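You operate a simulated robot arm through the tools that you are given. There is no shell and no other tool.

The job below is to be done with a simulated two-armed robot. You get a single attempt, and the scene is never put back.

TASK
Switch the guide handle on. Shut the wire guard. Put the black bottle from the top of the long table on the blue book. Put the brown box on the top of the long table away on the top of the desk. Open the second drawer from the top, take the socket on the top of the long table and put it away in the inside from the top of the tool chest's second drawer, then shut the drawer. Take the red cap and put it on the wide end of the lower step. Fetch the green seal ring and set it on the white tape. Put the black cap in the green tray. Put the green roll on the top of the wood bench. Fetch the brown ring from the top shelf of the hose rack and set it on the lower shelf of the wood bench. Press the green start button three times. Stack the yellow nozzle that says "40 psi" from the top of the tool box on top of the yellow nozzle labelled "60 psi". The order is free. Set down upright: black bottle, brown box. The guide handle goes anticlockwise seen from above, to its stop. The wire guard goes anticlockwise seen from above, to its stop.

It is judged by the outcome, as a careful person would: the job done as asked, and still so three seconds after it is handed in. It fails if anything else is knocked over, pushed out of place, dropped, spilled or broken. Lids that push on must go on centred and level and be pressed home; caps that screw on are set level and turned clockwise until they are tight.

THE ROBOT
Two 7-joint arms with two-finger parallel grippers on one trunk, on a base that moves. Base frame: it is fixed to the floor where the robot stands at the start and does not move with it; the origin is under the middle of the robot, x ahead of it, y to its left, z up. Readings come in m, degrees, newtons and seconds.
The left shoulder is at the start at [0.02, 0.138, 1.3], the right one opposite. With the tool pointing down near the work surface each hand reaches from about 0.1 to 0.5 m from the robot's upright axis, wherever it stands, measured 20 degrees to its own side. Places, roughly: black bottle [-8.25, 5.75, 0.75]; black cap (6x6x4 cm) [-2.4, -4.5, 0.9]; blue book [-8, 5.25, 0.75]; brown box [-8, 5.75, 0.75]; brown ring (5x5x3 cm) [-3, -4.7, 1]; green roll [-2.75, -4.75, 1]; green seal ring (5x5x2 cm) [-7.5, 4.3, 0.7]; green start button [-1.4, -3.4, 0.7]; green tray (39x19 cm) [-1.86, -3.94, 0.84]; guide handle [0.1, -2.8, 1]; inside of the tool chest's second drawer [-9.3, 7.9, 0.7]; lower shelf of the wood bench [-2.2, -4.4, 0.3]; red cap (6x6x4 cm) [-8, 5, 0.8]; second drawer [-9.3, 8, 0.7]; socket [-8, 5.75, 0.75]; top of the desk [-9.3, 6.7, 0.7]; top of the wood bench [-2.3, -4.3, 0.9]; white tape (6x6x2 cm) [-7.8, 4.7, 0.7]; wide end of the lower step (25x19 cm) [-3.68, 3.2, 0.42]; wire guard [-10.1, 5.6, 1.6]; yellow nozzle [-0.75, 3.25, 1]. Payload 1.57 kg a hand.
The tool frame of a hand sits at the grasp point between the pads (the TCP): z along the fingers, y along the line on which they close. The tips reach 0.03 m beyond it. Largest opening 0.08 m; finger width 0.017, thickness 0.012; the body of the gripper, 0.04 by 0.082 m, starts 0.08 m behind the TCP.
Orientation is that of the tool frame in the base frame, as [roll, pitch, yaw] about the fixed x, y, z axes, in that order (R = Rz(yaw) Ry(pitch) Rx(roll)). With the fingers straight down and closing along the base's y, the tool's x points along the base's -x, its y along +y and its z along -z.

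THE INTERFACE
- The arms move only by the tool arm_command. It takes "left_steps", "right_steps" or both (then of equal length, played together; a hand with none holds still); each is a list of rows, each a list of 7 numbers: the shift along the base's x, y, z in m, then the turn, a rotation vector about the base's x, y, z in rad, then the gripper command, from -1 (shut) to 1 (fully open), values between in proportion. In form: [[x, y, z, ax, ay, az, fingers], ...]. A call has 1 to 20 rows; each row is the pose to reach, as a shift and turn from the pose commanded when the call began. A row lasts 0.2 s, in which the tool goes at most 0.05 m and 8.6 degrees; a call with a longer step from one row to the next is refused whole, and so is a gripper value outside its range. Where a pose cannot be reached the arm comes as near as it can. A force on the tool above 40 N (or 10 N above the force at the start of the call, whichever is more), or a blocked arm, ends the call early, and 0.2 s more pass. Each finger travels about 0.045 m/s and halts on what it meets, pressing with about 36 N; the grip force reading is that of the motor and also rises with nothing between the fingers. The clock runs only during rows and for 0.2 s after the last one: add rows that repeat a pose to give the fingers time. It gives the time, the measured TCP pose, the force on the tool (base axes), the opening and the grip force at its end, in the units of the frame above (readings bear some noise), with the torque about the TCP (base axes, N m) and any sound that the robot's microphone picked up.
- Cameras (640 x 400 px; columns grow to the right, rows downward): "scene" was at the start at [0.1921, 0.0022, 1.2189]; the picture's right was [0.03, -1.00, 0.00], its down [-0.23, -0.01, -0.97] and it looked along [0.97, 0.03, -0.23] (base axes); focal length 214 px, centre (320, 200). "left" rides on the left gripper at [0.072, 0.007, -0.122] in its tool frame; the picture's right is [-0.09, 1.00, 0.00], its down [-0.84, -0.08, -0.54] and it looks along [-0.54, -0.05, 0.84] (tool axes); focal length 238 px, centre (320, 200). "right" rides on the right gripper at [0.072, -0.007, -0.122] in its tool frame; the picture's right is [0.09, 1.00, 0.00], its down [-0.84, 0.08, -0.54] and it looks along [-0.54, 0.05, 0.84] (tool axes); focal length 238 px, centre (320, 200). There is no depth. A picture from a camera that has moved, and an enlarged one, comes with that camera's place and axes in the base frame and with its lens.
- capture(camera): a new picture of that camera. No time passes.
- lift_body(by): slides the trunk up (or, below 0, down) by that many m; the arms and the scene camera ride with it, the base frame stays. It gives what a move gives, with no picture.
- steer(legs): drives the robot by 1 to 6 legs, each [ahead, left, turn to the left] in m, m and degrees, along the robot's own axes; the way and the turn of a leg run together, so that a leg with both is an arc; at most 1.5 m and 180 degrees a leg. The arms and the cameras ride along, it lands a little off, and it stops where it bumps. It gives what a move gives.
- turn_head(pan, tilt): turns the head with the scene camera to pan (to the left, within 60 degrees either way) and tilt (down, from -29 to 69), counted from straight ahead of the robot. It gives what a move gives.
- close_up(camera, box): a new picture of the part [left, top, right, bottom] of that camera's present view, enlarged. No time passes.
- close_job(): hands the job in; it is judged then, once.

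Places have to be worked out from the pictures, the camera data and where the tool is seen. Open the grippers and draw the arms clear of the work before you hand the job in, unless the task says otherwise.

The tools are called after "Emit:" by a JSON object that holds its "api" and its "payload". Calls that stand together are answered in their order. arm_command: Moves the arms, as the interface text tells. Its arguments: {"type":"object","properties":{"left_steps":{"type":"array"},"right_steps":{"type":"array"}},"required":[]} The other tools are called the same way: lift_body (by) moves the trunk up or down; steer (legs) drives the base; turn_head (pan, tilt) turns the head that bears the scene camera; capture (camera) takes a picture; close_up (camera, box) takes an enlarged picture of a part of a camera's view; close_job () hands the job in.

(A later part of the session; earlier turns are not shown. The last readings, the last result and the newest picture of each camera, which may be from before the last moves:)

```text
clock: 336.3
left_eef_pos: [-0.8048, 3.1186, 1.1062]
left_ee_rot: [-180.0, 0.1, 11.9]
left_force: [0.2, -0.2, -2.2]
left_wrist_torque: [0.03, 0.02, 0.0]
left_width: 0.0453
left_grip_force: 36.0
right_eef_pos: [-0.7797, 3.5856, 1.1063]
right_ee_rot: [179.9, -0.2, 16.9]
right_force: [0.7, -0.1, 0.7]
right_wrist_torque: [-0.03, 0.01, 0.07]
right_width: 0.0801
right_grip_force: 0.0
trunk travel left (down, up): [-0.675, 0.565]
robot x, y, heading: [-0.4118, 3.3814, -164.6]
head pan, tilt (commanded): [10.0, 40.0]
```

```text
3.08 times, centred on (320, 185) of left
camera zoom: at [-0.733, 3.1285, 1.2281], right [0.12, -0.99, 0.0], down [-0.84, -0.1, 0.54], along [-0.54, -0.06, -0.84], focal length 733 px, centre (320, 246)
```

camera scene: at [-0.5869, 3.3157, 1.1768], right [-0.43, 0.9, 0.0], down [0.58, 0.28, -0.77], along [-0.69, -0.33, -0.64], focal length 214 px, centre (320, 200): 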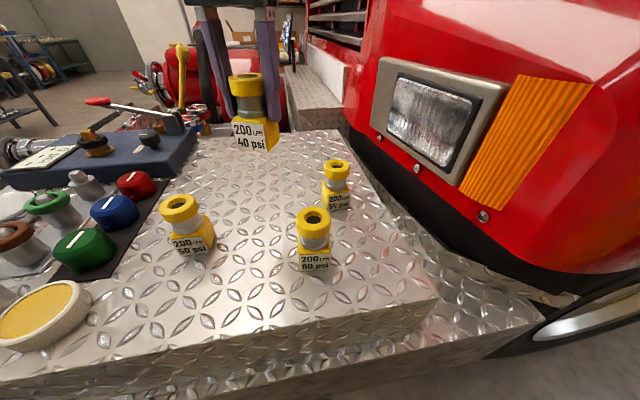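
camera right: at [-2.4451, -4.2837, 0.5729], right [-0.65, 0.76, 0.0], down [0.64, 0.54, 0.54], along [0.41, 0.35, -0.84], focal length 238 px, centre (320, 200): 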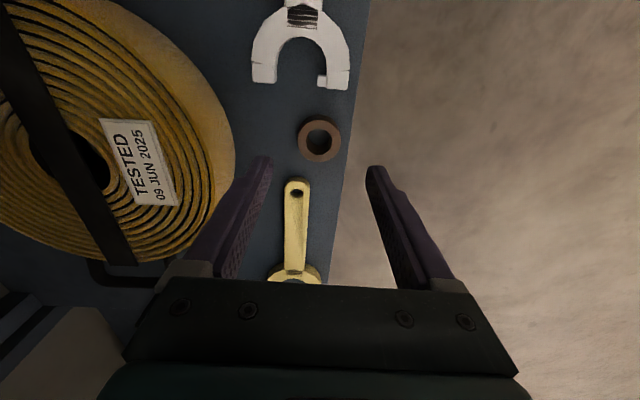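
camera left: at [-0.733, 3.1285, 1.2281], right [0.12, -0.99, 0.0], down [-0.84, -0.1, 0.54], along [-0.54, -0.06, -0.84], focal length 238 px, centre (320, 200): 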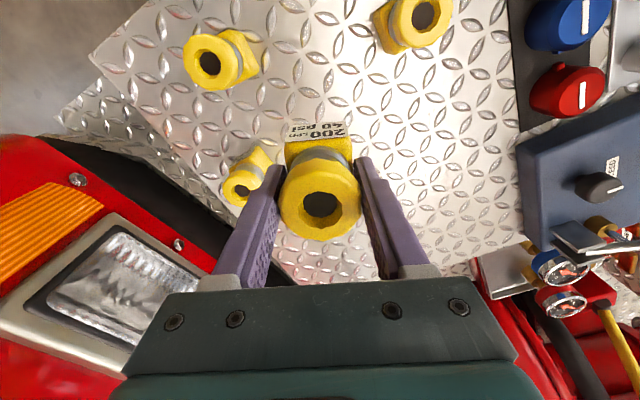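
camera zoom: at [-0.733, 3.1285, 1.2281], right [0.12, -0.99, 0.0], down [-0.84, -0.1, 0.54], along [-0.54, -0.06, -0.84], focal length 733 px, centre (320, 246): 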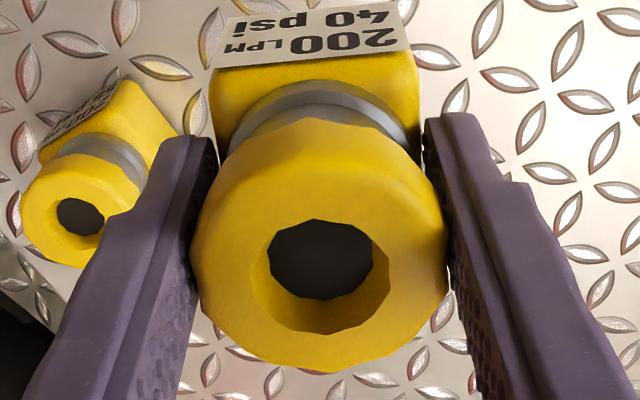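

Held nozzle centre is offset (+3.6,+2.2) mm from the TCP and hangs 0.064 m below it. I move it over the 60 psi nozzle at the same height and check.

Emit:
{"api": "arm_command", "payload": {"left_steps": [[0.009, 0.021, 0, 0, 0, 0, -1], [0.018, 0.042, 0, 0, 0, 0, -1], [0.027, 0.063, 0, 0, 0, 0, -1], [0.0355, 0.084, 0, 0, 0, 0, -1], [0.0442, 0.1047, 0, 0, 0, 0, -1], [0.0442, 0.1047, 0, 0, 0, 0, -1]]}}

Emit:
{"api": "close_up", "payload": {"camera": "scene", "box": [240, 120, 400, 280]}}

Emit:
{"api": "capture", "payload": {"camera": "left"}}

```text
clock: 337.7
left_eef_pos: [-0.8175, 3.226, 1.0914]
left_ee_rot: [179.8, 0.0, 12.0]
left_force: [0.1, -0.1, -1.7]
left_wrist_torque: [-0.03, -0.02, 0.01]
left_width: 0.0453
left_grip_force: 35.8
left hand out of reach, approached as far as the arm can: row 1, 2, 3, 4, 5, 6
right_eef_pos: [-0.78, 3.5868, 1.1065]
right_ee_rot: [180.0, -0.3, 16.9]
right_force: [-0.7, -0.4, 0.1]
right_wrist_torque: [-0.01, -0.02, -0.01]
right_width: 0.0801
right_grip_force: 0.1
trunk travel left (down, up): [-0.675, 0.565]
robot x, y, heading: [-0.4127, 3.3812, -164.5]
head pan, tilt (commanded): [10.0, 40.0]
```

```text
2.50 times, centred on (320, 200) of scene
camera zoom: at [-0.5869, 3.3157, 1.1768], right [-0.43, 0.9, 0.0], down [0.58, 0.28, -0.77], along [-0.69, -0.33, -0.64], focal length 536 px, centre (320, 200)
```

zoom: 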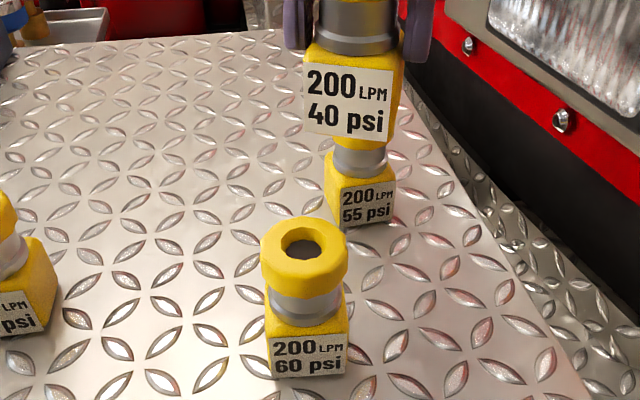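

```text
taken
camera left: at [-0.7452, 3.2359, 1.2136], right [0.12, -0.99, 0.0], down [-0.84, -0.1, 0.54], along [-0.54, -0.06, -0.84], focal length 238 px, centre (320, 200)
```

left: 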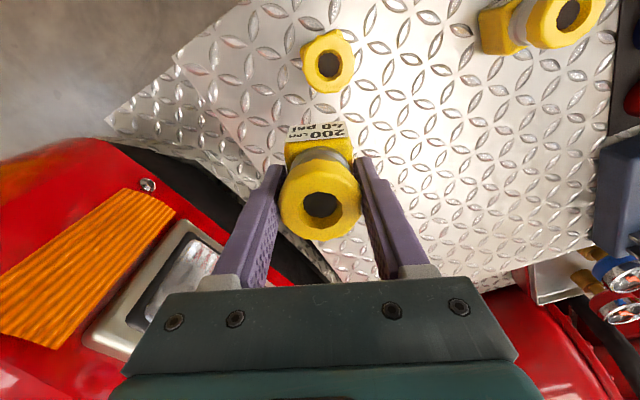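

The arm can't come closer to the body here, so I move the base back 5.7 cm instead and then fine-tune with the arm.

Emit:
{"api": "steer", "payload": {"legs": [[-0.057, 0, 0]]}}

Emit:
{"api": "capture", "payload": {"camera": "left"}}

```text
clock: 338.7
left_eef_pos: [-0.7627, 3.242, 1.0915]
left_ee_rot: [180.0, -0.1, 11.9]
left_force: [0.5, 0.2, -2.7]
left_wrist_torque: [0.0, 0.02, -0.01]
left_width: 0.0455
left_grip_force: 35.7
right_eef_pos: [-0.7256, 3.601, 1.1059]
right_ee_rot: [-179.9, -0.2, 16.9]
right_force: [0.7, -0.9, -0.4]
right_wrist_torque: [-0.05, 0.0, 0.01]
right_width: 0.0802
right_grip_force: 0.1
trunk travel left (down, up): [-0.675, 0.565]
robot x, y, heading: [-0.356, 3.395, -164.7]
head pan, tilt (commanded): [10.0, 40.0]
```

```text
taken
camera left: at [-0.6907, 3.2507, 1.2137], right [0.12, -0.99, 0.0], down [-0.84, -0.1, 0.54], along [-0.54, -0.06, -0.84], focal length 238 px, centre (320, 200)
```

left: 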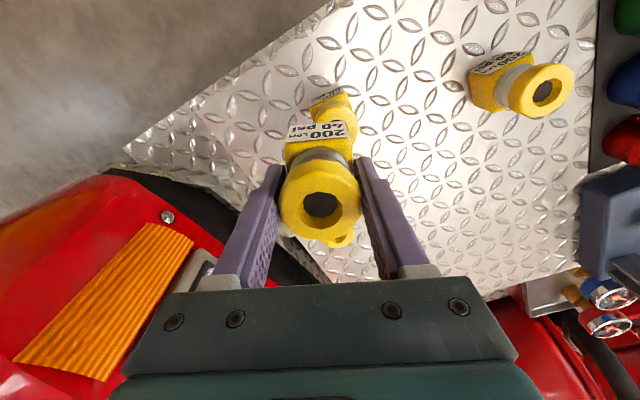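

Now I adjust the arm by (+2,−19) mm to centre over the 60 psi nozzle.

Emit:
{"api": "arm_command", "payload": {"left_steps": [[0.001, -0.009, 0, 0, 0, 0, -1], [0.002, -0.0187, 0, 0, 0, 0, -1], [0.002, -0.0187, 0, 0, 0, 0, -1]]}}

Emit:
{"api": "close_up", "payload": {"camera": "scene", "box": [240, 100, 400, 260]}}

Emit:
{"api": "capture", "payload": {"camera": "left"}}

```text
clock: 339.5
left_eef_pos: [-0.7623, 3.221, 1.0904]
left_ee_rot: [179.9, 0.0, 11.9]
left_force: [-0.3, 0.2, -2.9]
left_wrist_torque: [0.02, -0.02, -0.03]
left_width: 0.0455
left_grip_force: 35.9
right_eef_pos: [-0.7253, 3.6013, 1.1068]
right_ee_rot: [179.9, -0.2, 16.8]
right_force: [1.1, -0.7, -0.4]
right_wrist_torque: [0.02, 0.0, 0.03]
right_width: 0.0799
right_grip_force: 0.1
trunk travel left (down, up): [-0.675, 0.565]
robot x, y, heading: [-0.3629, 3.3968, -164.6]
head pan, tilt (commanded): [10.0, 40.0]
```

```text
2.50 times, centred on (320, 180) of scene
camera zoom: at [-0.5325, 3.3307, 1.1768], right [-0.43, 0.9, 0.0], down [0.58, 0.28, -0.77], along [-0.69, -0.33, -0.64], focal length 536 px, centre (320, 250)
```

zoom: 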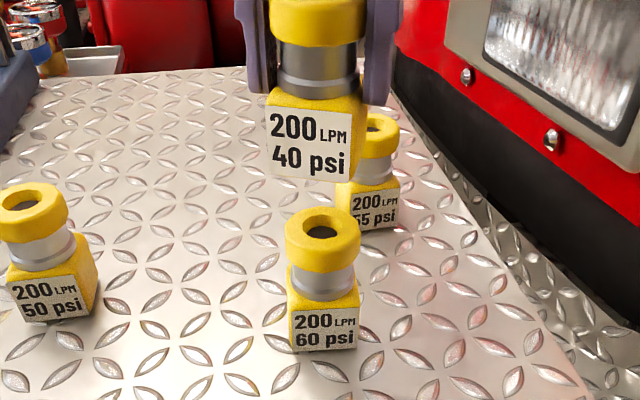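

```text
taken
camera left: at [-0.6905, 3.2309, 1.213], right [0.12, -0.99, 0.0], down [-0.84, -0.1, 0.54], along [-0.54, -0.06, -0.84], focal length 238 px, centre (320, 200)
```

left: 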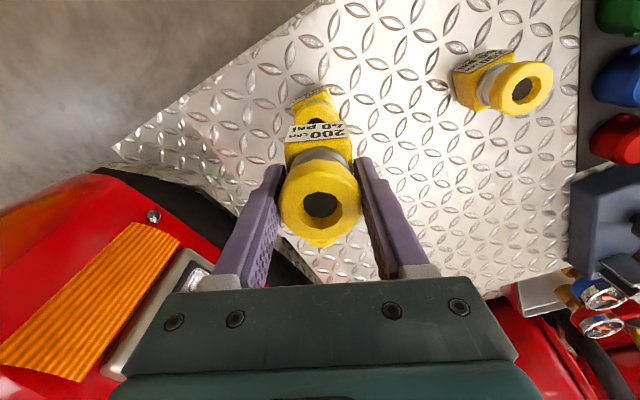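

Alignment agrees within ~2–3 mm. I lower to just above contact.

Emit:
{"api": "arm_command", "payload": {"left_steps": [[0, 0.002, -0.012, 0, 0, 0, -1], [0, 0.002, -0.024, 0, 0, 0, -1], [0, 0.002, -0.032, 0, 0, 0, -1]]}}

Emit:
{"api": "close_up", "payload": {"camera": "scene", "box": [240, 100, 400, 260]}}

```text
clock: 340.3
left_eef_pos: [-0.7624, 3.2226, 1.0597]
left_ee_rot: [179.9, 0.0, 12.2]
left_force: [0.0, -0.6, -3.1]
left_wrist_torque: [0.02, -0.01, 0.0]
left_width: 0.0455
left_grip_force: 35.8
right_eef_pos: [-0.7251, 3.601, 1.1062]
right_ee_rot: [180.0, -0.3, 16.8]
right_force: [0.1, 0.5, -0.8]
right_wrist_torque: [0.02, 0.04, 0.02]
right_width: 0.0801
right_grip_force: 0.0
trunk travel left (down, up): [-0.675, 0.565]
robot x, y, heading: [-0.3596, 3.3959, -164.7]
head pan, tilt (commanded): [10.0, 40.0]
```

```text
2.50 times, centred on (320, 180) of scene
camera zoom: at [-0.5278, 3.3303, 1.169], right [-0.45, 0.89, 0.0], down [0.63, 0.32, -0.7], along [-0.63, -0.32, -0.71], focal length 536 px, centre (320, 250)
```

zoom: 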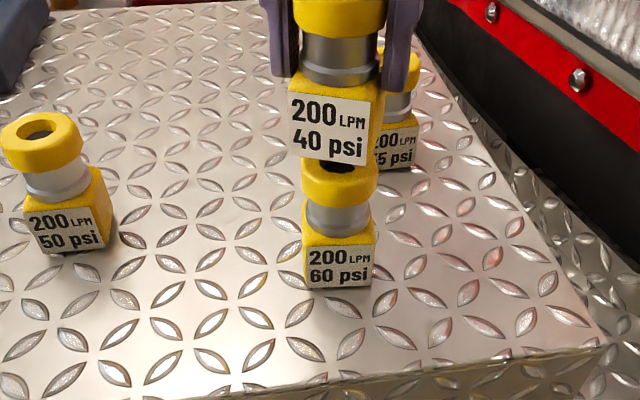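

Close to contact. I zoom both cameras to verify the held base is centred over the lower cap.

Emit:
{"api": "close_up", "payload": {"camera": "scene", "box": [290, 120, 370, 200]}}

Emit:
{"api": "close_up", "payload": {"camera": "left", "box": [256, 80, 384, 200]}}

```text
5.00 times, centred on (330, 160) of scene
camera zoom: at [-0.5278, 3.3303, 1.169], right [-0.45, 0.89, 0.0], down [0.63, 0.32, -0.7], along [-0.63, -0.32, -0.71], focal length 1072 px, centre (270, 400)
```

zoom: 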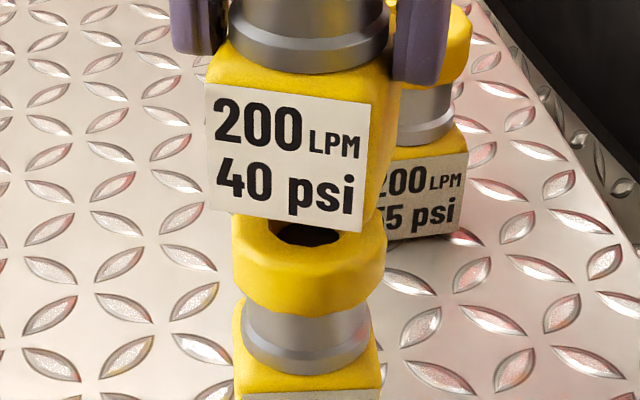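

```text
3.33 times, centred on (320, 140) of left
camera zoom: at [-0.6889, 3.2324, 1.1824], right [0.12, -0.99, 0.0], down [-0.83, -0.1, 0.54], along [-0.54, -0.07, -0.84], focal length 794 px, centre (320, 400)
```

zoom: 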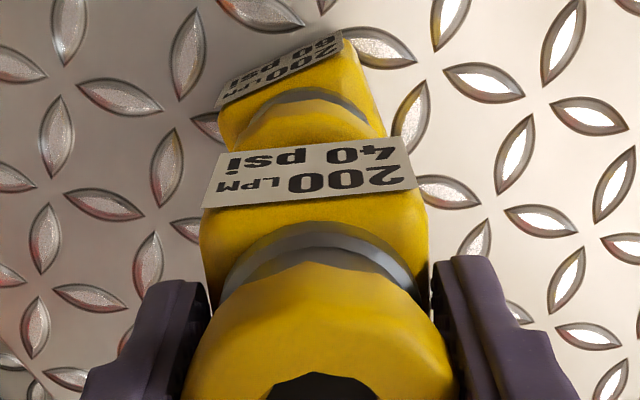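

The wrist view shows the two bases aligned to ~3 mm. I nudge +2.5 mm in y and lower in 3 mm steps to contact.

Emit:
{"api": "arm_command", "payload": {"left_steps": [[0, 0.0025, 0, 0, 0, 0, -1], [0, 0.0025, -0.003, 0, 0, 0, -1], [0, 0.0025, -0.006, 0, 0, 0, -1], [0, 0.0025, -0.009, 0, 0, 0, -1]]}}

Emit:
{"api": "close_up", "payload": {"camera": "scene", "box": [290, 120, 370, 200]}}

```text
clock: 341.3
left_eef_pos: [-0.763, 3.2264, 1.0518]
left_ee_rot: [179.9, 0.2, 12.1]
left_force: [0.0, 0.9, -2.2]
left_wrist_torque: [0.01, -0.01, 0.01]
left_width: 0.0455
left_grip_force: 36.4
right_eef_pos: [-0.7253, 3.6007, 1.106]
right_ee_rot: [180.0, -0.2, 16.9]
right_force: [0.6, -0.6, 0.3]
right_wrist_torque: [-0.01, -0.03, -0.01]
right_width: 0.0799
right_grip_force: 0.0
trunk travel left (down, up): [-0.675, 0.565]
robot x, y, heading: [-0.3605, 3.3938, -164.7]
head pan, tilt (commanded): [10.0, 40.0]
```

```text
5.00 times, centred on (330, 160) of scene
camera zoom: at [-0.5258, 3.3299, 1.1664], right [-0.47, 0.88, 0.0], down [0.65, 0.34, -0.68], along [-0.6, -0.32, -0.73], focal length 1072 px, centre (270, 400)
```

zoom: 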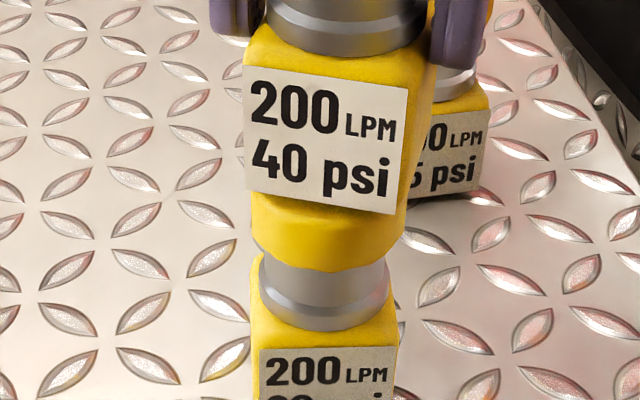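

Still no contact. I continue lowering in 2–3 mm steps.

Emit:
{"api": "arm_command", "payload": {"left_steps": [[0, 0, -0.003, 0, 0, 0, -1], [0, 0, -0.005, 0, 0, 0, -1], [0, 0, -0.007, 0, 0, 0, -1]]}}

Emit:
{"api": "close_up", "payload": {"camera": "scene", "box": [290, 120, 370, 200]}}

```text
clock: 342.1
left_eef_pos: [-0.7654, 3.2273, 1.048]
left_ee_rot: [-180.0, 0.6, 11.8]
left_force: [5.2, -0.6, 23.4]
left_wrist_torque: [0.11, -0.77, 0.0]
left_width: 0.0457
left_grip_force: 35.6
right_eef_pos: [-0.7254, 3.5998, 1.107]
right_ee_rot: [179.9, -0.1, 17.0]
right_force: [0.2, -0.7, -0.3]
right_wrist_torque: [0.01, -0.01, -0.01]
right_width: 0.0801
right_grip_force: 0.1
trunk travel left (down, up): [-0.675, 0.565]
robot x, y, heading: [-0.3564, 3.3961, -164.8]
head pan, tilt (commanded): [10.0, 40.0]
```

```text
5.00 times, centred on (330, 160) of scene
camera zoom: at [-0.5259, 3.3285, 1.1662], right [-0.48, 0.88, 0.0], down [0.65, 0.35, -0.67], along [-0.59, -0.32, -0.74], focal length 1072 px, centre (270, 400)
```

zoom: 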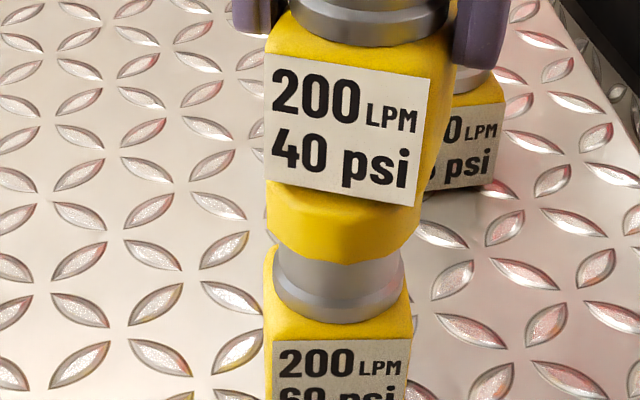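

Contact with 23 N – a bit hard and slightly off-centre. I raise 5 mm, shift (+4,−2) mm, and touch down lightly again.

Emit:
{"api": "arm_command", "payload": {"left_steps": [[0.0, 0.0, 0.006, 0, 0, 0, -1], [0.0045, -0.0025, 0.006, 0, 0, 0, -1], [0.0045, -0.0025, 0.004, 0, 0, 0, -1]]}}

Emit:
{"api": "close_up", "payload": {"camera": "left", "box": [256, 80, 384, 200]}}

```text
clock: 342.9
left_eef_pos: [-0.7574, 3.2249, 1.0487]
left_ee_rot: [179.8, 0.2, 11.9]
left_force: [0.0, 0.7, 1.3]
left_wrist_torque: [0.05, 0.01, -0.02]
left_width: 0.0456
left_grip_force: 36.1
right_eef_pos: [-0.7252, 3.6011, 1.1064]
right_ee_rot: [179.8, -0.2, 16.9]
right_force: [0.7, 0.3, 0.4]
right_wrist_torque: [-0.03, 0.0, 0.03]
right_width: 0.0799
right_grip_force: 0.2
trunk travel left (down, up): [-0.675, 0.565]
robot x, y, heading: [-0.3547, 3.3943, -164.6]
head pan, tilt (commanded): [10.0, 40.0]
```

```text
3.33 times, centred on (320, 140) of left
camera zoom: at [-0.6846, 3.2338, 1.1709], right [0.12, -0.99, 0.0], down [-0.83, -0.1, 0.54], along [-0.54, -0.06, -0.84], focal length 794 px, centre (320, 400)
```

zoom: 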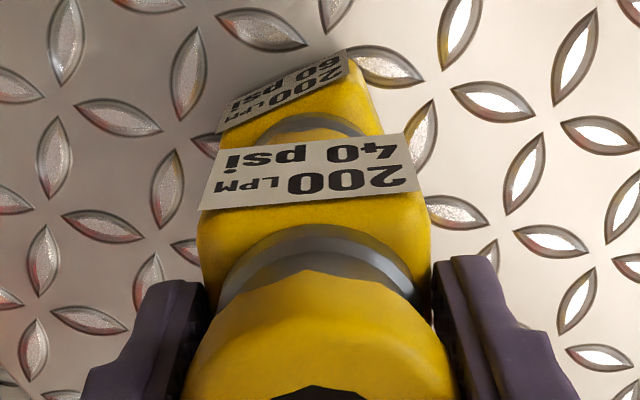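

Light contact now; the wrist view suggests I am ~3–4 mm too far in +x. I raise 3 mm, shift −3 mm, touch down again lightly.

Emit:
{"api": "arm_command", "payload": {"left_steps": [[0.0, 0.0, 0.003, 0, 0, 0, -1], [-0.003, 0.0, 0.003, 0, 0, 0, -1], [-0.003, 0.0, 0.001, 0, 0, 0, -1], [-0.003, 0.0, 0.0, 0, 0, 0, -1]]}}

Emit:
{"api": "close_up", "payload": {"camera": "scene", "box": [280, 80, 400, 230]}}

```text
clock: 343.9
left_eef_pos: [-0.7609, 3.2244, 1.0494]
left_ee_rot: [179.9, 0.1, 12.0]
left_force: [-0.5, -0.6, -1.1]
left_wrist_torque: [0.0, -0.02, 0.0]
left_width: 0.0454
left_grip_force: 35.6
right_eef_pos: [-0.7256, 3.6014, 1.1059]
right_ee_rot: [-180.0, -0.2, 17.0]
right_force: [-0.1, -0.4, 0.5]
right_wrist_torque: [0.0, 0.02, -0.02]
right_width: 0.08
right_grip_force: 0.0
trunk travel left (down, up): [-0.675, 0.565]
robot x, y, heading: [-0.3626, 3.3939, -164.8]
head pan, tilt (commanded): [10.0, 40.0]
```

```text
2.67 times, centred on (340, 155) of scene
camera zoom: at [-0.5243, 3.3287, 1.1652], right [-0.49, 0.87, 0.0], down [0.65, 0.36, -0.67], along [-0.58, -0.33, -0.74], focal length 572 px, centre (267, 320)
```

zoom: 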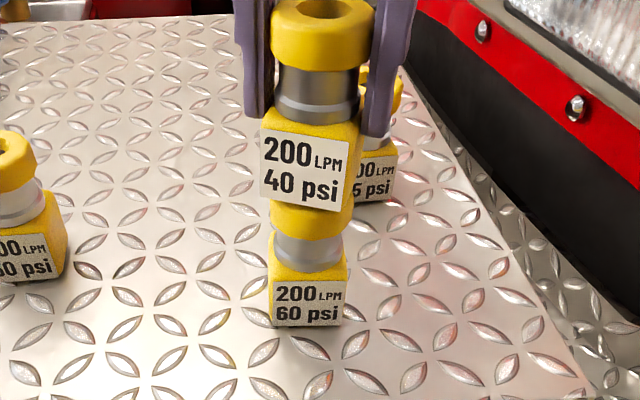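

Light contact and well aligned. I lower 1 mm and open the fingers gradually.

Emit:
{"api": "arm_command", "payload": {"left_steps": [[0, 0, -0.0015, 0, 0, 0, -1], [0, 0, -0.0015, 0, 0, 0, 0.2], [0, 0, -0.0015, 0, 0, 0, 0.3], [0, 0, -0.0015, 0, 0, 0, 0.5], [0, 0, -0.0015, 0, 0, 0, 0.8], [0, 0, -0.0015, 0, 0, 0, 0.8]]}}

Emit:
{"api": "close_up", "payload": {"camera": "scene", "box": [280, 80, 400, 230]}}

Emit:
{"api": "capture", "payload": {"camera": "left"}}

```text
clock: 345.3
left_eef_pos: [-0.7615, 3.2227, 1.0468]
left_ee_rot: [179.8, 0.2, 12.0]
left_force: [-0.8, -0.4, -1.0]
left_wrist_torque: [-0.03, 0.0, 0.02]
left_width: 0.0721
left_grip_force: 0.0
right_eef_pos: [-0.7253, 3.6004, 1.106]
right_ee_rot: [179.9, -0.1, 16.8]
right_force: [-0.3, -0.3, -0.5]
right_wrist_torque: [-0.01, 0.01, 0.03]
right_width: 0.0797
right_grip_force: 0.1
trunk travel left (down, up): [-0.675, 0.565]
robot x, y, heading: [-0.3575, 3.3942, -164.6]
head pan, tilt (commanded): [10.0, 40.0]
```

```text
2.67 times, centred on (340, 155) of scene
camera zoom: at [-0.5244, 3.3284, 1.1654], right [-0.49, 0.87, 0.0], down [0.65, 0.37, -0.67], along [-0.58, -0.33, -0.74], focal length 572 px, centre (267, 320)
```

zoom: 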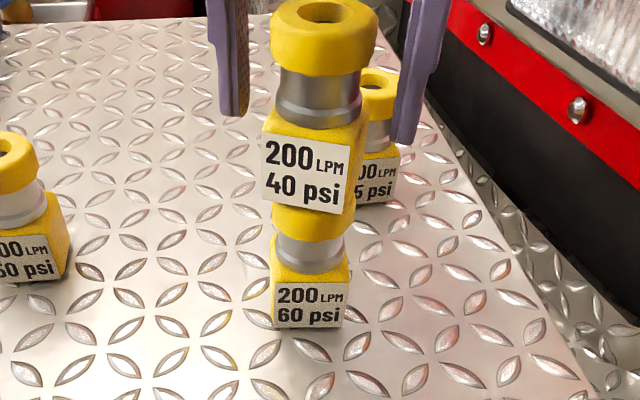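

```text
taken
camera left: at [-0.6883, 3.233, 1.1701], right [0.12, -0.99, 0.0], down [-0.83, -0.1, 0.55], along [-0.54, -0.07, -0.84], focal length 238 px, centre (320, 200)
```

left: 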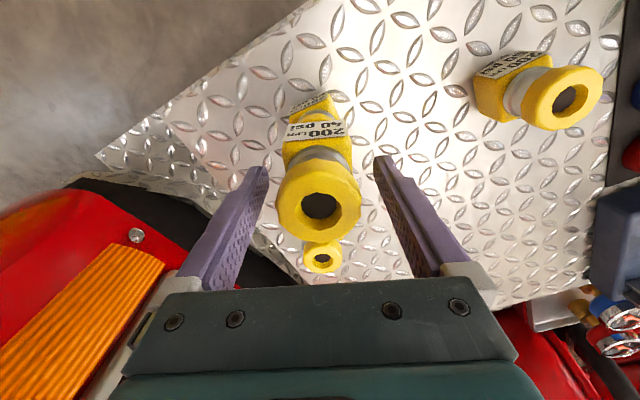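

The 40 psi nozzle stands on the 60 psi one. I rise straight up slowly.

Emit:
{"api": "arm_command", "payload": {"left_steps": [[0, 0, 0.015, 0, 0, 0, 0.9], [0, 0, 0.03, 0, 0, 0, 0.9], [0, 0, 0.05, 0, 0, 0, 0.9], [0, 0, 0.07, 0, 0, 0, 0.9], [0, 0, 0.09, 0, 0, 0, 0.9]]}}

Emit:
{"api": "capture", "payload": {"camera": "scene"}}

```text
clock: 346.5
left_eef_pos: [-0.7718, 3.2252, 1.1351]
left_ee_rot: [179.9, 0.0, 12.0]
left_force: [-0.4, 0.3, 0.0]
left_wrist_torque: [-0.02, 0.01, -0.01]
left_width: 0.0759
left_grip_force: 0.0
left hand out of reach, approached as far as the arm can: row 3, 4, 5
right_eef_pos: [-0.7257, 3.6013, 1.1064]
right_ee_rot: [179.9, -0.1, 16.9]
right_force: [0.1, 0.0, -0.8]
right_wrist_torque: [0.02, 0.03, 0.02]
right_width: 0.0797
right_grip_force: 0.0
trunk travel left (down, up): [-0.675, 0.565]
robot x, y, heading: [-0.3584, 3.3947, -164.3]
head pan, tilt (commanded): [10.0, 40.0]
```

```text
taken
camera scene: at [-0.5326, 3.3307, 1.1768], right [-0.43, 0.9, 0.0], down [0.58, 0.28, -0.77], along [-0.69, -0.33, -0.64], focal length 214 px, centre (320, 200)
```

scene: 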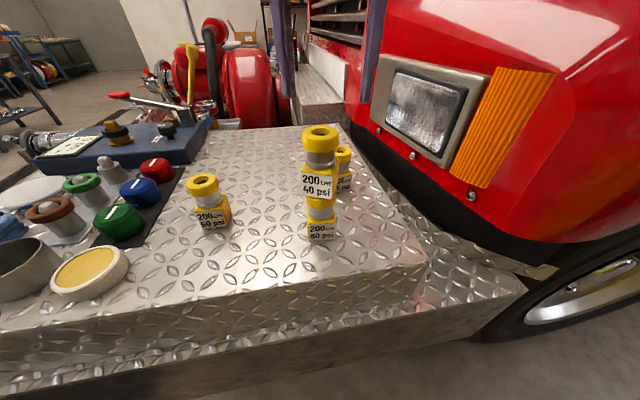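

The stack stands. To leave safely I lift the trunk 0.12 m, then back straight out.

Emit:
{"api": "lift_body", "payload": {"by": 0.12}}

Emit:
{"api": "steer", "payload": {"legs": [[-0.6, 0, 0]]}}

Emit:
{"api": "turn_head", "payload": {"pan": 0, "tilt": 20}}

Emit:
{"api": "capture", "payload": {"camera": "scene"}}

```text
clock: 348.0
left_eef_pos: [-0.7728, 3.2253, 1.2541]
left_ee_rot: [179.9, -0.1, 12.0]
left_force: [0.2, -0.1, 1.2]
left_wrist_torque: [0.01, 0.0, 0.0]
left_width: 0.0759
left_grip_force: 0.0
right_eef_pos: [-0.7244, 3.601, 1.2258]
right_ee_rot: [179.9, -0.3, 16.9]
right_force: [0.4, 0.7, -0.2]
right_wrist_torque: [-0.04, -0.02, -0.01]
right_width: 0.0802
right_grip_force: 0.0
trunk travel left (down, up): [-0.795, 0.445]
robot x, y, heading: [-0.3593, 3.3944, -164.3]
head pan, tilt (commanded): [10.0, 40.0]
```

```text
clock: 351.3
left_eef_pos: [-0.1989, 3.3826, 1.2546]
left_ee_rot: [179.8, -0.1, 12.2]
left_force: [-0.4, 0.1, 0.0]
left_wrist_torque: [0.01, 0.02, -0.01]
left_width: 0.0759
left_grip_force: 0.0
right_eef_pos: [-0.1544, 3.7583, 1.2261]
right_ee_rot: [-179.9, -0.2, 17.2]
right_force: [0.1, 0.1, -0.5]
right_wrist_torque: [0.01, 0.0, 0.02]
right_width: 0.0802
right_grip_force: 0.0
trunk travel left (down, up): [-0.795, 0.445]
robot x, y, heading: [0.214, 3.5535, -164.1]
head pan, tilt (commanded): [10.0, 40.0]
```

```text
clock: 352.2
left_eef_pos: [-0.1994, 3.3813, 1.2541]
left_ee_rot: [179.9, -0.1, 12.2]
left_force: [0.2, -0.8, 0.4]
left_wrist_torque: [0.0, -0.03, -0.01]
left_width: 0.0762
left_grip_force: 0.0
right_eef_pos: [-0.1544, 3.7581, 1.2261]
right_ee_rot: [-180.0, -0.2, 17.1]
right_force: [-0.3, -1.0, 0.5]
right_wrist_torque: [-0.03, 0.01, -0.01]
right_width: 0.0801
right_grip_force: 0.0
trunk travel left (down, up): [-0.795, 0.445]
robot x, y, heading: [0.2134, 3.556, -164.4]
head pan, tilt (commanded): [0.0, 20.0]
```

```text
taken
camera scene: at [0.0271, 3.5006, 1.3282], right [-0.27, 0.96, 0.0], down [0.33, 0.09, -0.94], along [-0.9, -0.26, -0.34], focal length 214 px, centre (320, 200)
```

scene: 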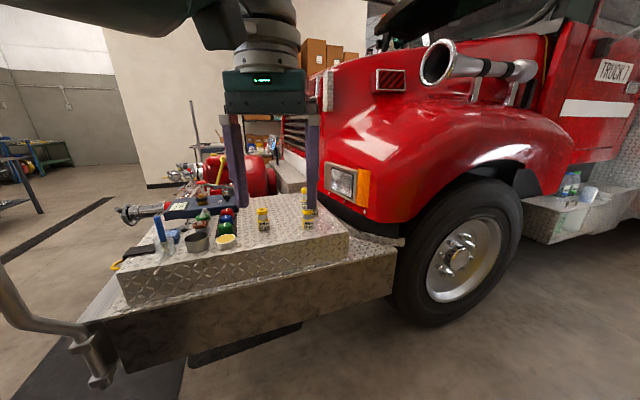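

Now to the far area. I turn toward the open floor, drive around the front of the truck and along to its left side, checking the view.

Emit:
{"api": "steer", "payload": {"legs": [[0, 0, 109], [1.4, 0, 0], [0, 0, -90], [1.5, 0, 0]]}}

Emit:
{"api": "turn_head", "payload": {"pan": -20, "tilt": 15}}

Emit:
{"api": "capture", "payload": {"camera": "scene"}}

```text
clock: 374.5
left_eef_pos: [-0.6544, 1.3159, 1.2538]
left_ee_rot: [179.9, -0.2, 27.6]
left_force: [-0.4, 0.3, 0.3]
left_wrist_torque: [-0.02, 0.0, -0.02]
left_width: 0.0759
left_grip_force: 0.1
right_eef_pos: [-0.7087, 1.6905, 1.2261]
right_ee_rot: [-180.0, -0.2, 32.5]
right_force: [-0.6, 0.1, -0.5]
right_wrist_torque: [-0.03, -0.03, -0.01]
right_width: 0.0799
right_grip_force: 0.1
trunk travel left (down, up): [-0.795, 0.445]
robot x, y, heading: [-0.3002, 1.5901, -149.0]
head pan, tilt (commanded): [0.0, 20.0]
```

```text
clock: 375.3
left_eef_pos: [-0.6536, 1.3147, 1.2549]
left_ee_rot: [179.9, 0.0, 27.7]
left_force: [0.2, 0.6, -0.3]
left_wrist_torque: [0.01, -0.01, -0.01]
left_width: 0.0758
left_grip_force: 0.1
right_eef_pos: [-0.7084, 1.6917, 1.2251]
right_ee_rot: [179.9, -0.3, 32.5]
right_force: [0.2, -0.6, -0.5]
right_wrist_torque: [-0.01, 0.01, 0.01]
right_width: 0.0802
right_grip_force: 0.0
trunk travel left (down, up): [-0.795, 0.445]
robot x, y, heading: [-0.3004, 1.5922, -149.0]
head pan, tilt (commanded): [-20.0, 15.0]
```

```text
taken
camera scene: at [-0.4787, 1.5206, 1.3364], right [-0.19, 0.98, 0.0], down [0.25, 0.05, -0.97], along [-0.95, -0.19, -0.26], focal length 214 px, centre (320, 200)
```

scene: 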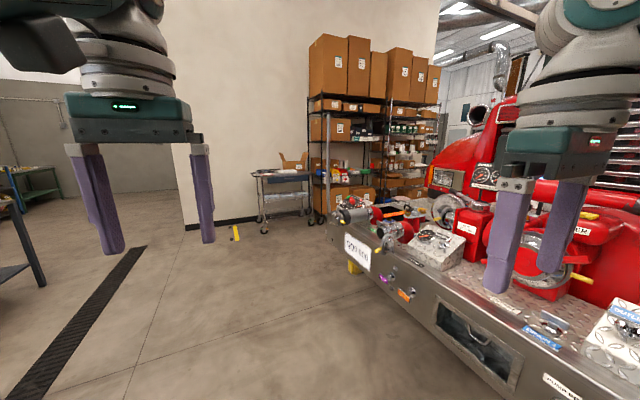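

The way along the truck's front is free; the corridor on its left side lies between the truck and shelving. I drive there and turn right to look down the corridor.

Emit:
{"api": "steer", "payload": {"legs": [[0, 0, 5.6], [1.5, 0, 0], [1.15, 0, 0], [0, 0, -90]]}}

Emit:
{"api": "turn_head", "payload": {"pan": 0, "tilt": 15}}

Emit:
{"api": "capture", "payload": {"camera": "scene"}}

```text
clock: 392.6
left_eef_pos: [-2.6896, 0.2471, 1.2533]
left_ee_rot: [179.9, -0.1, -56.3]
left_force: [-0.4, -0.2, 0.1]
left_wrist_torque: [-0.01, 0.0, -0.02]
left_width: 0.0758
left_grip_force: 0.0
right_eef_pos: [-2.3215, 0.3421, 1.2268]
right_ee_rot: [180.0, -0.2, -51.4]
right_force: [0.3, 0.8, 0.3]
right_wrist_torque: [0.01, 0.01, 0.03]
right_width: 0.0799
right_grip_force: 0.2
trunk travel left (down, up): [-0.795, 0.445]
robot x, y, heading: [-2.3796, -0.0738, 127.5]
head pan, tilt (commanded): [-20.0, 15.0]
```

```text
clock: 393.5
left_eef_pos: [-2.6891, 0.2469, 1.2546]
left_ee_rot: [179.8, 0.0, -56.1]
left_force: [0.0, -0.5, 0.4]
left_wrist_torque: [0.0, -0.02, 0.01]
left_width: 0.0759
left_grip_force: 0.1
right_eef_pos: [-2.3213, 0.3415, 1.2259]
right_ee_rot: [-180.0, -0.2, -51.3]
right_force: [0.2, 0.0, 0.1]
right_wrist_torque: [-0.02, 0.0, 0.04]
right_width: 0.0798
right_grip_force: 0.1
trunk travel left (down, up): [-0.795, 0.445]
robot x, y, heading: [-2.3779, -0.0779, 127.3]
head pan, tilt (commanded): [0.0, 15.0]
```

```text
taken
camera scene: at [-2.4955, 0.0779, 1.3364], right [0.8, 0.6, 0.0], down [0.16, -0.21, -0.97], along [-0.58, 0.77, -0.26], focal length 214 px, centre (320, 200)
```

scene: 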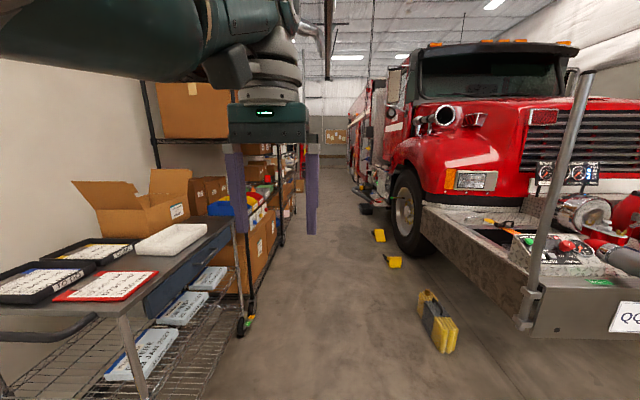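

The corridor is free between the cart (left) and yellow wheel chocks (right). I straighten and drive ahead 2.5 m.

Emit:
{"api": "steer", "payload": {"legs": [[0, 0, -2.0], [1.5, 0, 0], [1.0, 0, 0]]}}

Emit:
{"api": "turn_head", "payload": {"pan": -15, "tilt": 25}}

Emit:
{"api": "capture", "payload": {"camera": "scene"}}

```text
clock: 406.2
left_eef_pos: [-4.1306, 2.3206, 1.2527]
left_ee_rot: [180.0, -0.1, -58.6]
left_force: [1.1, 0.1, 0.1]
left_wrist_torque: [0.03, 0.0, 0.02]
left_width: 0.076
left_grip_force: 0.2
right_eef_pos: [-3.7597, 2.4004, 1.2265]
right_ee_rot: [179.9, -0.2, -53.7]
right_force: [-0.3, 0.4, 0.5]
right_wrist_torque: [0.02, 0.01, -0.01]
right_width: 0.0801
right_grip_force: 0.0
trunk travel left (down, up): [-0.795, 0.445]
robot x, y, heading: [-3.8307, 1.9878, 125.1]
head pan, tilt (commanded): [0.0, 15.0]
```

```text
clock: 406.9
left_eef_pos: [-4.1302, 2.3199, 1.2527]
left_ee_rot: [179.9, -0.1, -58.7]
left_force: [1.0, 0.4, 0.4]
left_wrist_torque: [0.01, -0.01, 0.01]
left_width: 0.0761
left_grip_force: 0.0
right_eef_pos: [-3.7596, 2.4008, 1.2264]
right_ee_rot: [179.9, -0.3, -53.8]
right_force: [-0.1, 0.8, -0.2]
right_wrist_torque: [0.02, 0.05, 0.0]
right_width: 0.0801
right_grip_force: 0.0
trunk travel left (down, up): [-0.795, 0.445]
robot x, y, heading: [-3.832, 1.9837, 124.8]
head pan, tilt (commanded): [-15.0, 25.0]
```

```text
taken
camera scene: at [-3.9218, 2.1537, 1.3202], right [0.94, 0.34, 0.0], down [0.14, -0.4, -0.91], along [-0.31, 0.85, -0.42], focal length 214 px, centre (320, 200)
```

scene: 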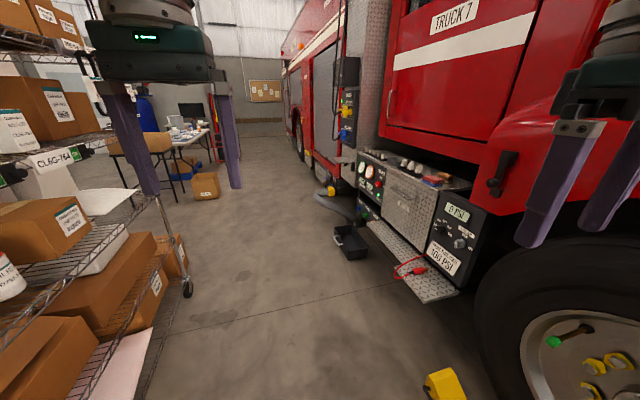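

I see the truck's lower step (with cables) on the right – later target for the red cap – and a work area further ahead. I drive on 2.8 m.

Emit:
{"api": "steer", "payload": {"legs": [[1.5, 0, 0], [1.3, 0, 0]]}}

Emit:
{"api": "turn_head", "payload": {"pan": 15, "tilt": 15}}

Emit:
{"api": "capture", "payload": {"camera": "scene"}}

Emit:
{"api": "turn_head", "payload": {"pan": 55, "tilt": 15}}

Emit:
{"api": "capture", "payload": {"camera": "scene"}}

```text
clock: 420.6
left_eef_pos: [-5.8317, 4.5599, 1.2548]
left_ee_rot: [179.9, 0.0, -56.0]
left_force: [-0.9, 0.3, 0.3]
left_wrist_torque: [-0.01, 0.0, 0.0]
left_width: 0.0757
left_grip_force: 0.1
right_eef_pos: [-5.4636, 4.6571, 1.2253]
right_ee_rot: [180.0, -0.3, -51.0]
right_force: [0.2, 0.3, 0.8]
right_wrist_torque: [0.0, 0.0, 0.0]
right_width: 0.0799
right_grip_force: 0.1
trunk travel left (down, up): [-0.795, 0.445]
robot x, y, heading: [-5.518, 4.2386, 127.5]
head pan, tilt (commanded): [-15.0, 25.0]
```

```text
clock: 421.5
left_eef_pos: [-5.8316, 4.5593, 1.2542]
left_ee_rot: [179.7, 0.0, -56.1]
left_force: [-0.1, 0.6, -0.5]
left_wrist_torque: [-0.01, 0.02, 0.0]
left_width: 0.0761
left_grip_force: 0.0
right_eef_pos: [-5.4639, 4.6563, 1.2266]
right_ee_rot: [179.9, -0.1, -51.1]
right_force: [0.1, 0.2, 0.0]
right_wrist_torque: [-0.02, 0.0, 0.01]
right_width: 0.08
right_grip_force: 0.1
trunk travel left (down, up): [-0.795, 0.445]
robot x, y, heading: [-5.5195, 4.238, 127.6]
head pan, tilt (commanded): [15.0, 15.0]
```

```text
taken
camera scene: at [-5.6542, 4.3747, 1.3364], right [0.61, 0.79, 0.0], down [0.21, -0.16, -0.97], along [-0.76, 0.59, -0.26], focal length 214 px, centre (320, 200)
```

scene: 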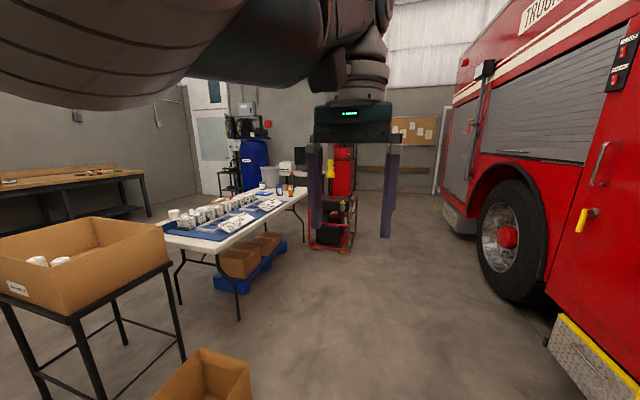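

```text
clock: 422.6
left_eef_pos: [-5.8316, 4.5604, 1.2536]
left_ee_rot: [179.9, -0.1, -56.1]
left_force: [0.3, 0.3, 0.3]
left_wrist_torque: [0.01, -0.02, 0.01]
left_width: 0.076
left_grip_force: 0.0
right_eef_pos: [-5.4649, 4.6564, 1.2259]
right_ee_rot: [-180.0, -0.2, -51.2]
right_force: [0.3, -0.6, 0.4]
right_wrist_torque: [-0.03, -0.01, -0.02]
right_width: 0.0799
right_grip_force: 0.1
trunk travel left (down, up): [-0.795, 0.445]
robot x, y, heading: [-5.5211, 4.2369, 127.6]
head pan, tilt (commanded): [55.0, 15.0]
```

```text
taken
camera scene: at [-5.6736, 4.3138, 1.3364], right [-0.04, 1.0, 0.0], down [0.26, 0.01, -0.97], along [-0.97, -0.04, -0.26], focal length 214 px, centre (320, 200)
```

scene: 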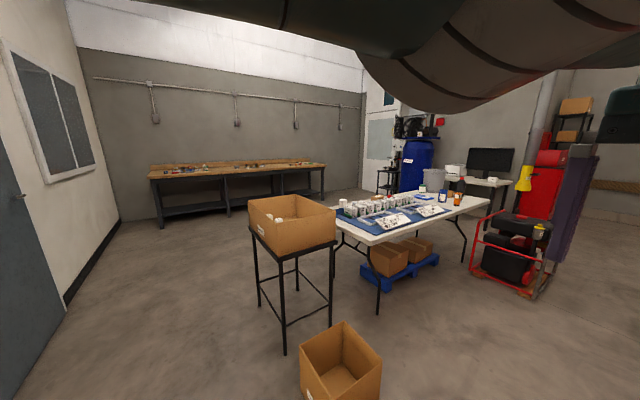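

This is the white long table (s≈3.0–3.6, n≈-7.75…-9.5) with small items along its far side. I drive around the stand to the table's far side: left turn, ahead, right turn, ahead.

Emit:
{"api": "steer", "payload": {"legs": [[-0.1, 0, 87], [1.5, 0, 0], [0.8, 0, 0], [0, 0, -90]]}}

Emit:
{"api": "turn_head", "payload": {"pan": -25, "tilt": 20}}

Emit:
{"api": "capture", "payload": {"camera": "scene"}}

Emit:
{"api": "turn_head", "payload": {"pan": 20, "tilt": 10}}

Emit:
{"api": "capture", "payload": {"camera": "scene"}}

```text
clock: 441.4
left_eef_pos: [-7.67, 3.3631, 1.254]
left_ee_rot: [179.9, -0.1, -61.7]
left_force: [-0.3, 0.0, 0.4]
left_wrist_torque: [0.0, -0.02, 0.02]
left_width: 0.0762
left_grip_force: 0.0
right_eef_pos: [-7.2958, 3.424, 1.2249]
right_ee_rot: [180.0, -0.2, -56.6]
right_force: [0.2, -0.4, -0.1]
right_wrist_torque: [-0.02, 0.03, 0.02]
right_width: 0.08
right_grip_force: 0.0
trunk travel left (down, up): [-0.795, 0.445]
robot x, y, heading: [-7.3883, 3.0157, 121.7]
head pan, tilt (commanded): [55.0, 15.0]
```

```text
clock: 442.9
left_eef_pos: [-7.6697, 3.364, 1.2536]
left_ee_rot: [179.9, -0.1, -61.7]
left_force: [-1.0, -1.2, -0.2]
left_wrist_torque: [0.0, -0.02, 0.0]
left_width: 0.0762
left_grip_force: 0.0
right_eef_pos: [-7.2961, 3.4248, 1.2263]
right_ee_rot: [179.9, -0.2, -56.7]
right_force: [0.0, 0.0, -0.3]
right_wrist_torque: [0.01, 0.02, 0.02]
right_width: 0.0802
right_grip_force: 0.1
trunk travel left (down, up): [-0.795, 0.445]
robot x, y, heading: [-7.3841, 3.0155, 121.7]
head pan, tilt (commanded): [-25.0, 20.0]
```

```text
taken
camera scene: at [-7.4546, 3.1905, 1.3283], right [0.99, 0.12, 0.0], down [0.04, -0.34, -0.94], along [-0.11, 0.93, -0.34], focal length 214 px, centre (320, 200)
```

scene: 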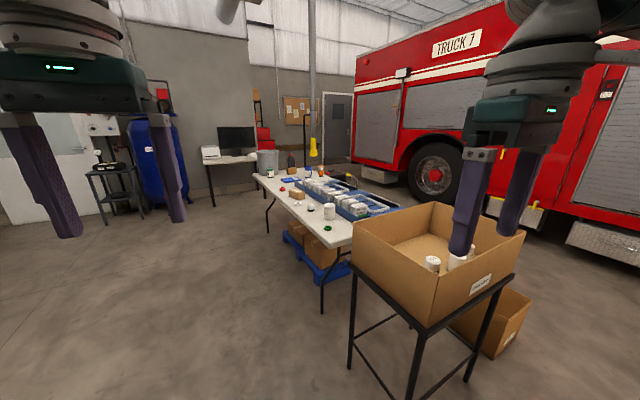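

```text
clock: 444.0
left_eef_pos: [-7.67, 3.3624, 1.254]
left_ee_rot: [179.9, -0.1, -61.6]
left_force: [0.7, -0.4, -0.7]
left_wrist_torque: [0.0, 0.02, -0.01]
left_width: 0.0762
left_grip_force: 0.1
right_eef_pos: [-7.2947, 3.4247, 1.2254]
right_ee_rot: [179.9, -0.2, -56.7]
right_force: [0.2, -0.2, 0.9]
right_wrist_torque: [-0.01, -0.03, 0.01]
right_width: 0.08
right_grip_force: 0.1
trunk travel left (down, up): [-0.795, 0.445]
robot x, y, heading: [-7.3868, 3.0108, 121.8]
head pan, tilt (commanded): [20.0, 10.0]
```

```text
taken
camera scene: at [-7.5165, 3.1556, 1.3445], right [0.62, 0.79, 0.0], down [0.14, -0.11, -0.98], along [-0.77, 0.61, -0.17], focal length 214 px, centre (320, 200)
```

scene: 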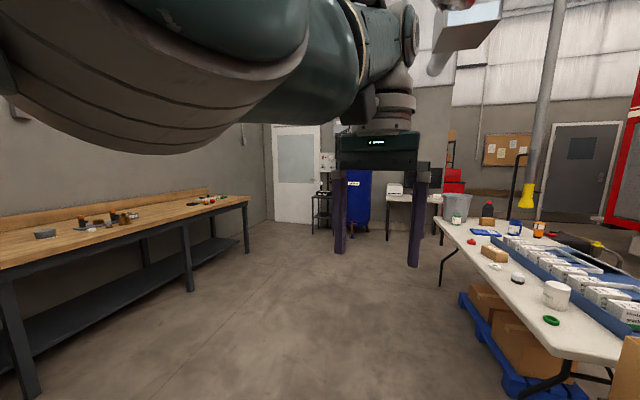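

Now I see the long table from its far side with red cap, blue book, green ring etc. I zoom in.

Emit:
{"api": "close_up", "payload": {"camera": "scene", "box": [420, 180, 640, 340]}}

Emit:
{"api": "close_up", "payload": {"camera": "scene", "box": [260, 120, 480, 260]}}

```text
2.50 times, centred on (530, 260) of scene
camera zoom: at [-7.5165, 3.1556, 1.3445], right [0.62, 0.79, 0.0], down [0.14, -0.11, -0.98], along [-0.77, 0.61, -0.17], focal length 536 px, centre (-205, 50)
```

zoom: 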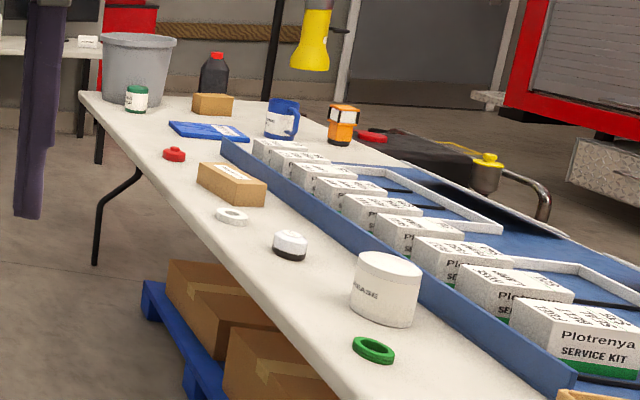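

```text
2.86 times, centred on (370, 190) of scene
camera zoom: at [-7.5165, 3.1556, 1.3445], right [0.62, 0.79, 0.0], down [0.14, -0.11, -0.98], along [-0.77, 0.61, -0.17], focal length 613 px, centre (177, 229)
```

zoom: 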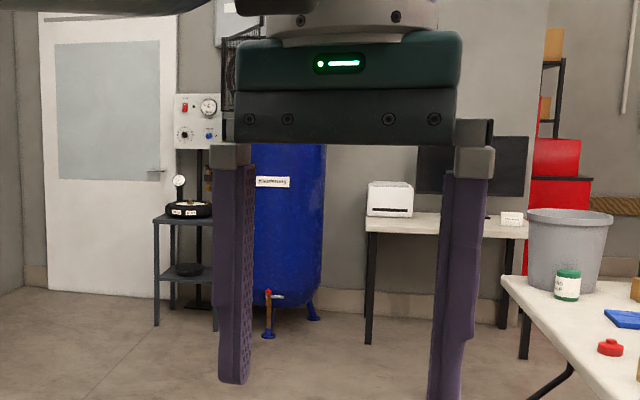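

I've located: green ring (-7.54,4.31), white tape (-7.80,4.68), red cap (-8.01,5.01), blue book (-8.02,5.40), brown box (-8.11,5.82), black bottle near it. I drive along the far side and turn to face the table at the ring, then lower the trunk.

Emit:
{"api": "steer", "payload": {"legs": [[1.3, 0, 0], [0, 0, -87]]}}

Emit:
{"api": "lift_body", "payload": {"by": -0.27}}

Emit:
{"api": "turn_head", "payload": {"pan": 0, "tilt": 30}}

Emit:
{"api": "capture", "payload": {"camera": "scene"}}

```text
clock: 454.2
left_eef_pos: [-7.7312, 4.4136, 1.254]
left_ee_rot: [180.0, -0.2, -148.1]
left_force: [-0.6, -0.1, 0.6]
left_wrist_torque: [-0.01, 0.03, -0.03]
left_width: 0.0759
left_grip_force: 0.0
right_eef_pos: [-7.6475, 4.0418, 1.2265]
right_ee_rot: [180.0, -0.1, -143.4]
right_force: [0.6, -0.6, -0.3]
right_wrist_torque: [-0.02, -0.02, 0.0]
right_width: 0.0801
right_grip_force: 0.1
trunk travel left (down, up): [-0.795, 0.445]
robot x, y, heading: [-8.0632, 4.1122, 35.2]
head pan, tilt (commanded): [20.0, 10.0]
```

```text
clock: 456.9
left_eef_pos: [-7.731, 4.4131, 0.9829]
left_ee_rot: [179.9, -0.2, -148.1]
left_force: [0.2, -0.6, 0.2]
left_wrist_torque: [-0.02, 0.01, 0.02]
left_width: 0.0762
left_grip_force: 0.1
right_eef_pos: [-7.6482, 4.0435, 0.9554]
right_ee_rot: [-180.0, -0.2, -143.4]
right_force: [0.2, 0.7, -0.2]
right_wrist_torque: [0.01, 0.0, -0.03]
right_width: 0.0802
right_grip_force: 0.1
trunk travel left (down, up): [-0.525, 0.715]
robot x, y, heading: [-8.0641, 4.113, 35.2]
head pan, tilt (commanded): [20.0, 10.0]
```

```text
clock: 457.8
left_eef_pos: [-7.731, 4.4123, 0.9839]
left_ee_rot: [179.8, -0.1, -148.3]
left_force: [0.1, -0.3, 0.3]
left_wrist_torque: [-0.02, -0.01, 0.02]
left_width: 0.0761
left_grip_force: 0.1
right_eef_pos: [-7.648, 4.0428, 0.9558]
right_ee_rot: [-180.0, -0.2, -143.3]
right_force: [-0.1, -0.6, -0.4]
right_wrist_torque: [0.01, 0.0, 0.0]
right_width: 0.0801
right_grip_force: 0.0
trunk travel left (down, up): [-0.525, 0.715]
robot x, y, heading: [-8.0653, 4.1131, 35.0]
head pan, tilt (commanded): [0.0, 30.0]
```

```text
taken
camera scene: at [-7.9085, 4.2215, 1.0423], right [0.58, -0.82, 0.0], down [-0.41, -0.29, -0.87], along [0.71, 0.5, -0.5], focal length 214 px, centre (320, 200)
```

scene: 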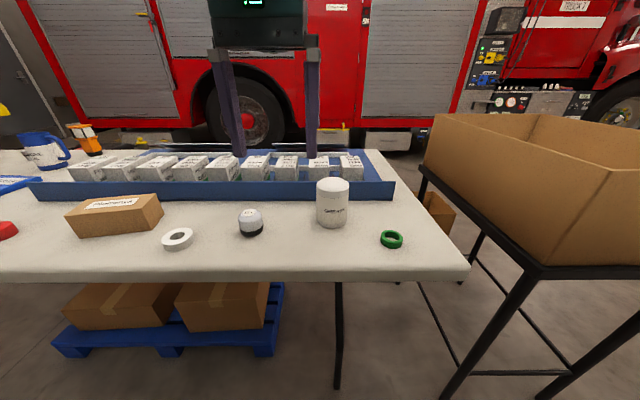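

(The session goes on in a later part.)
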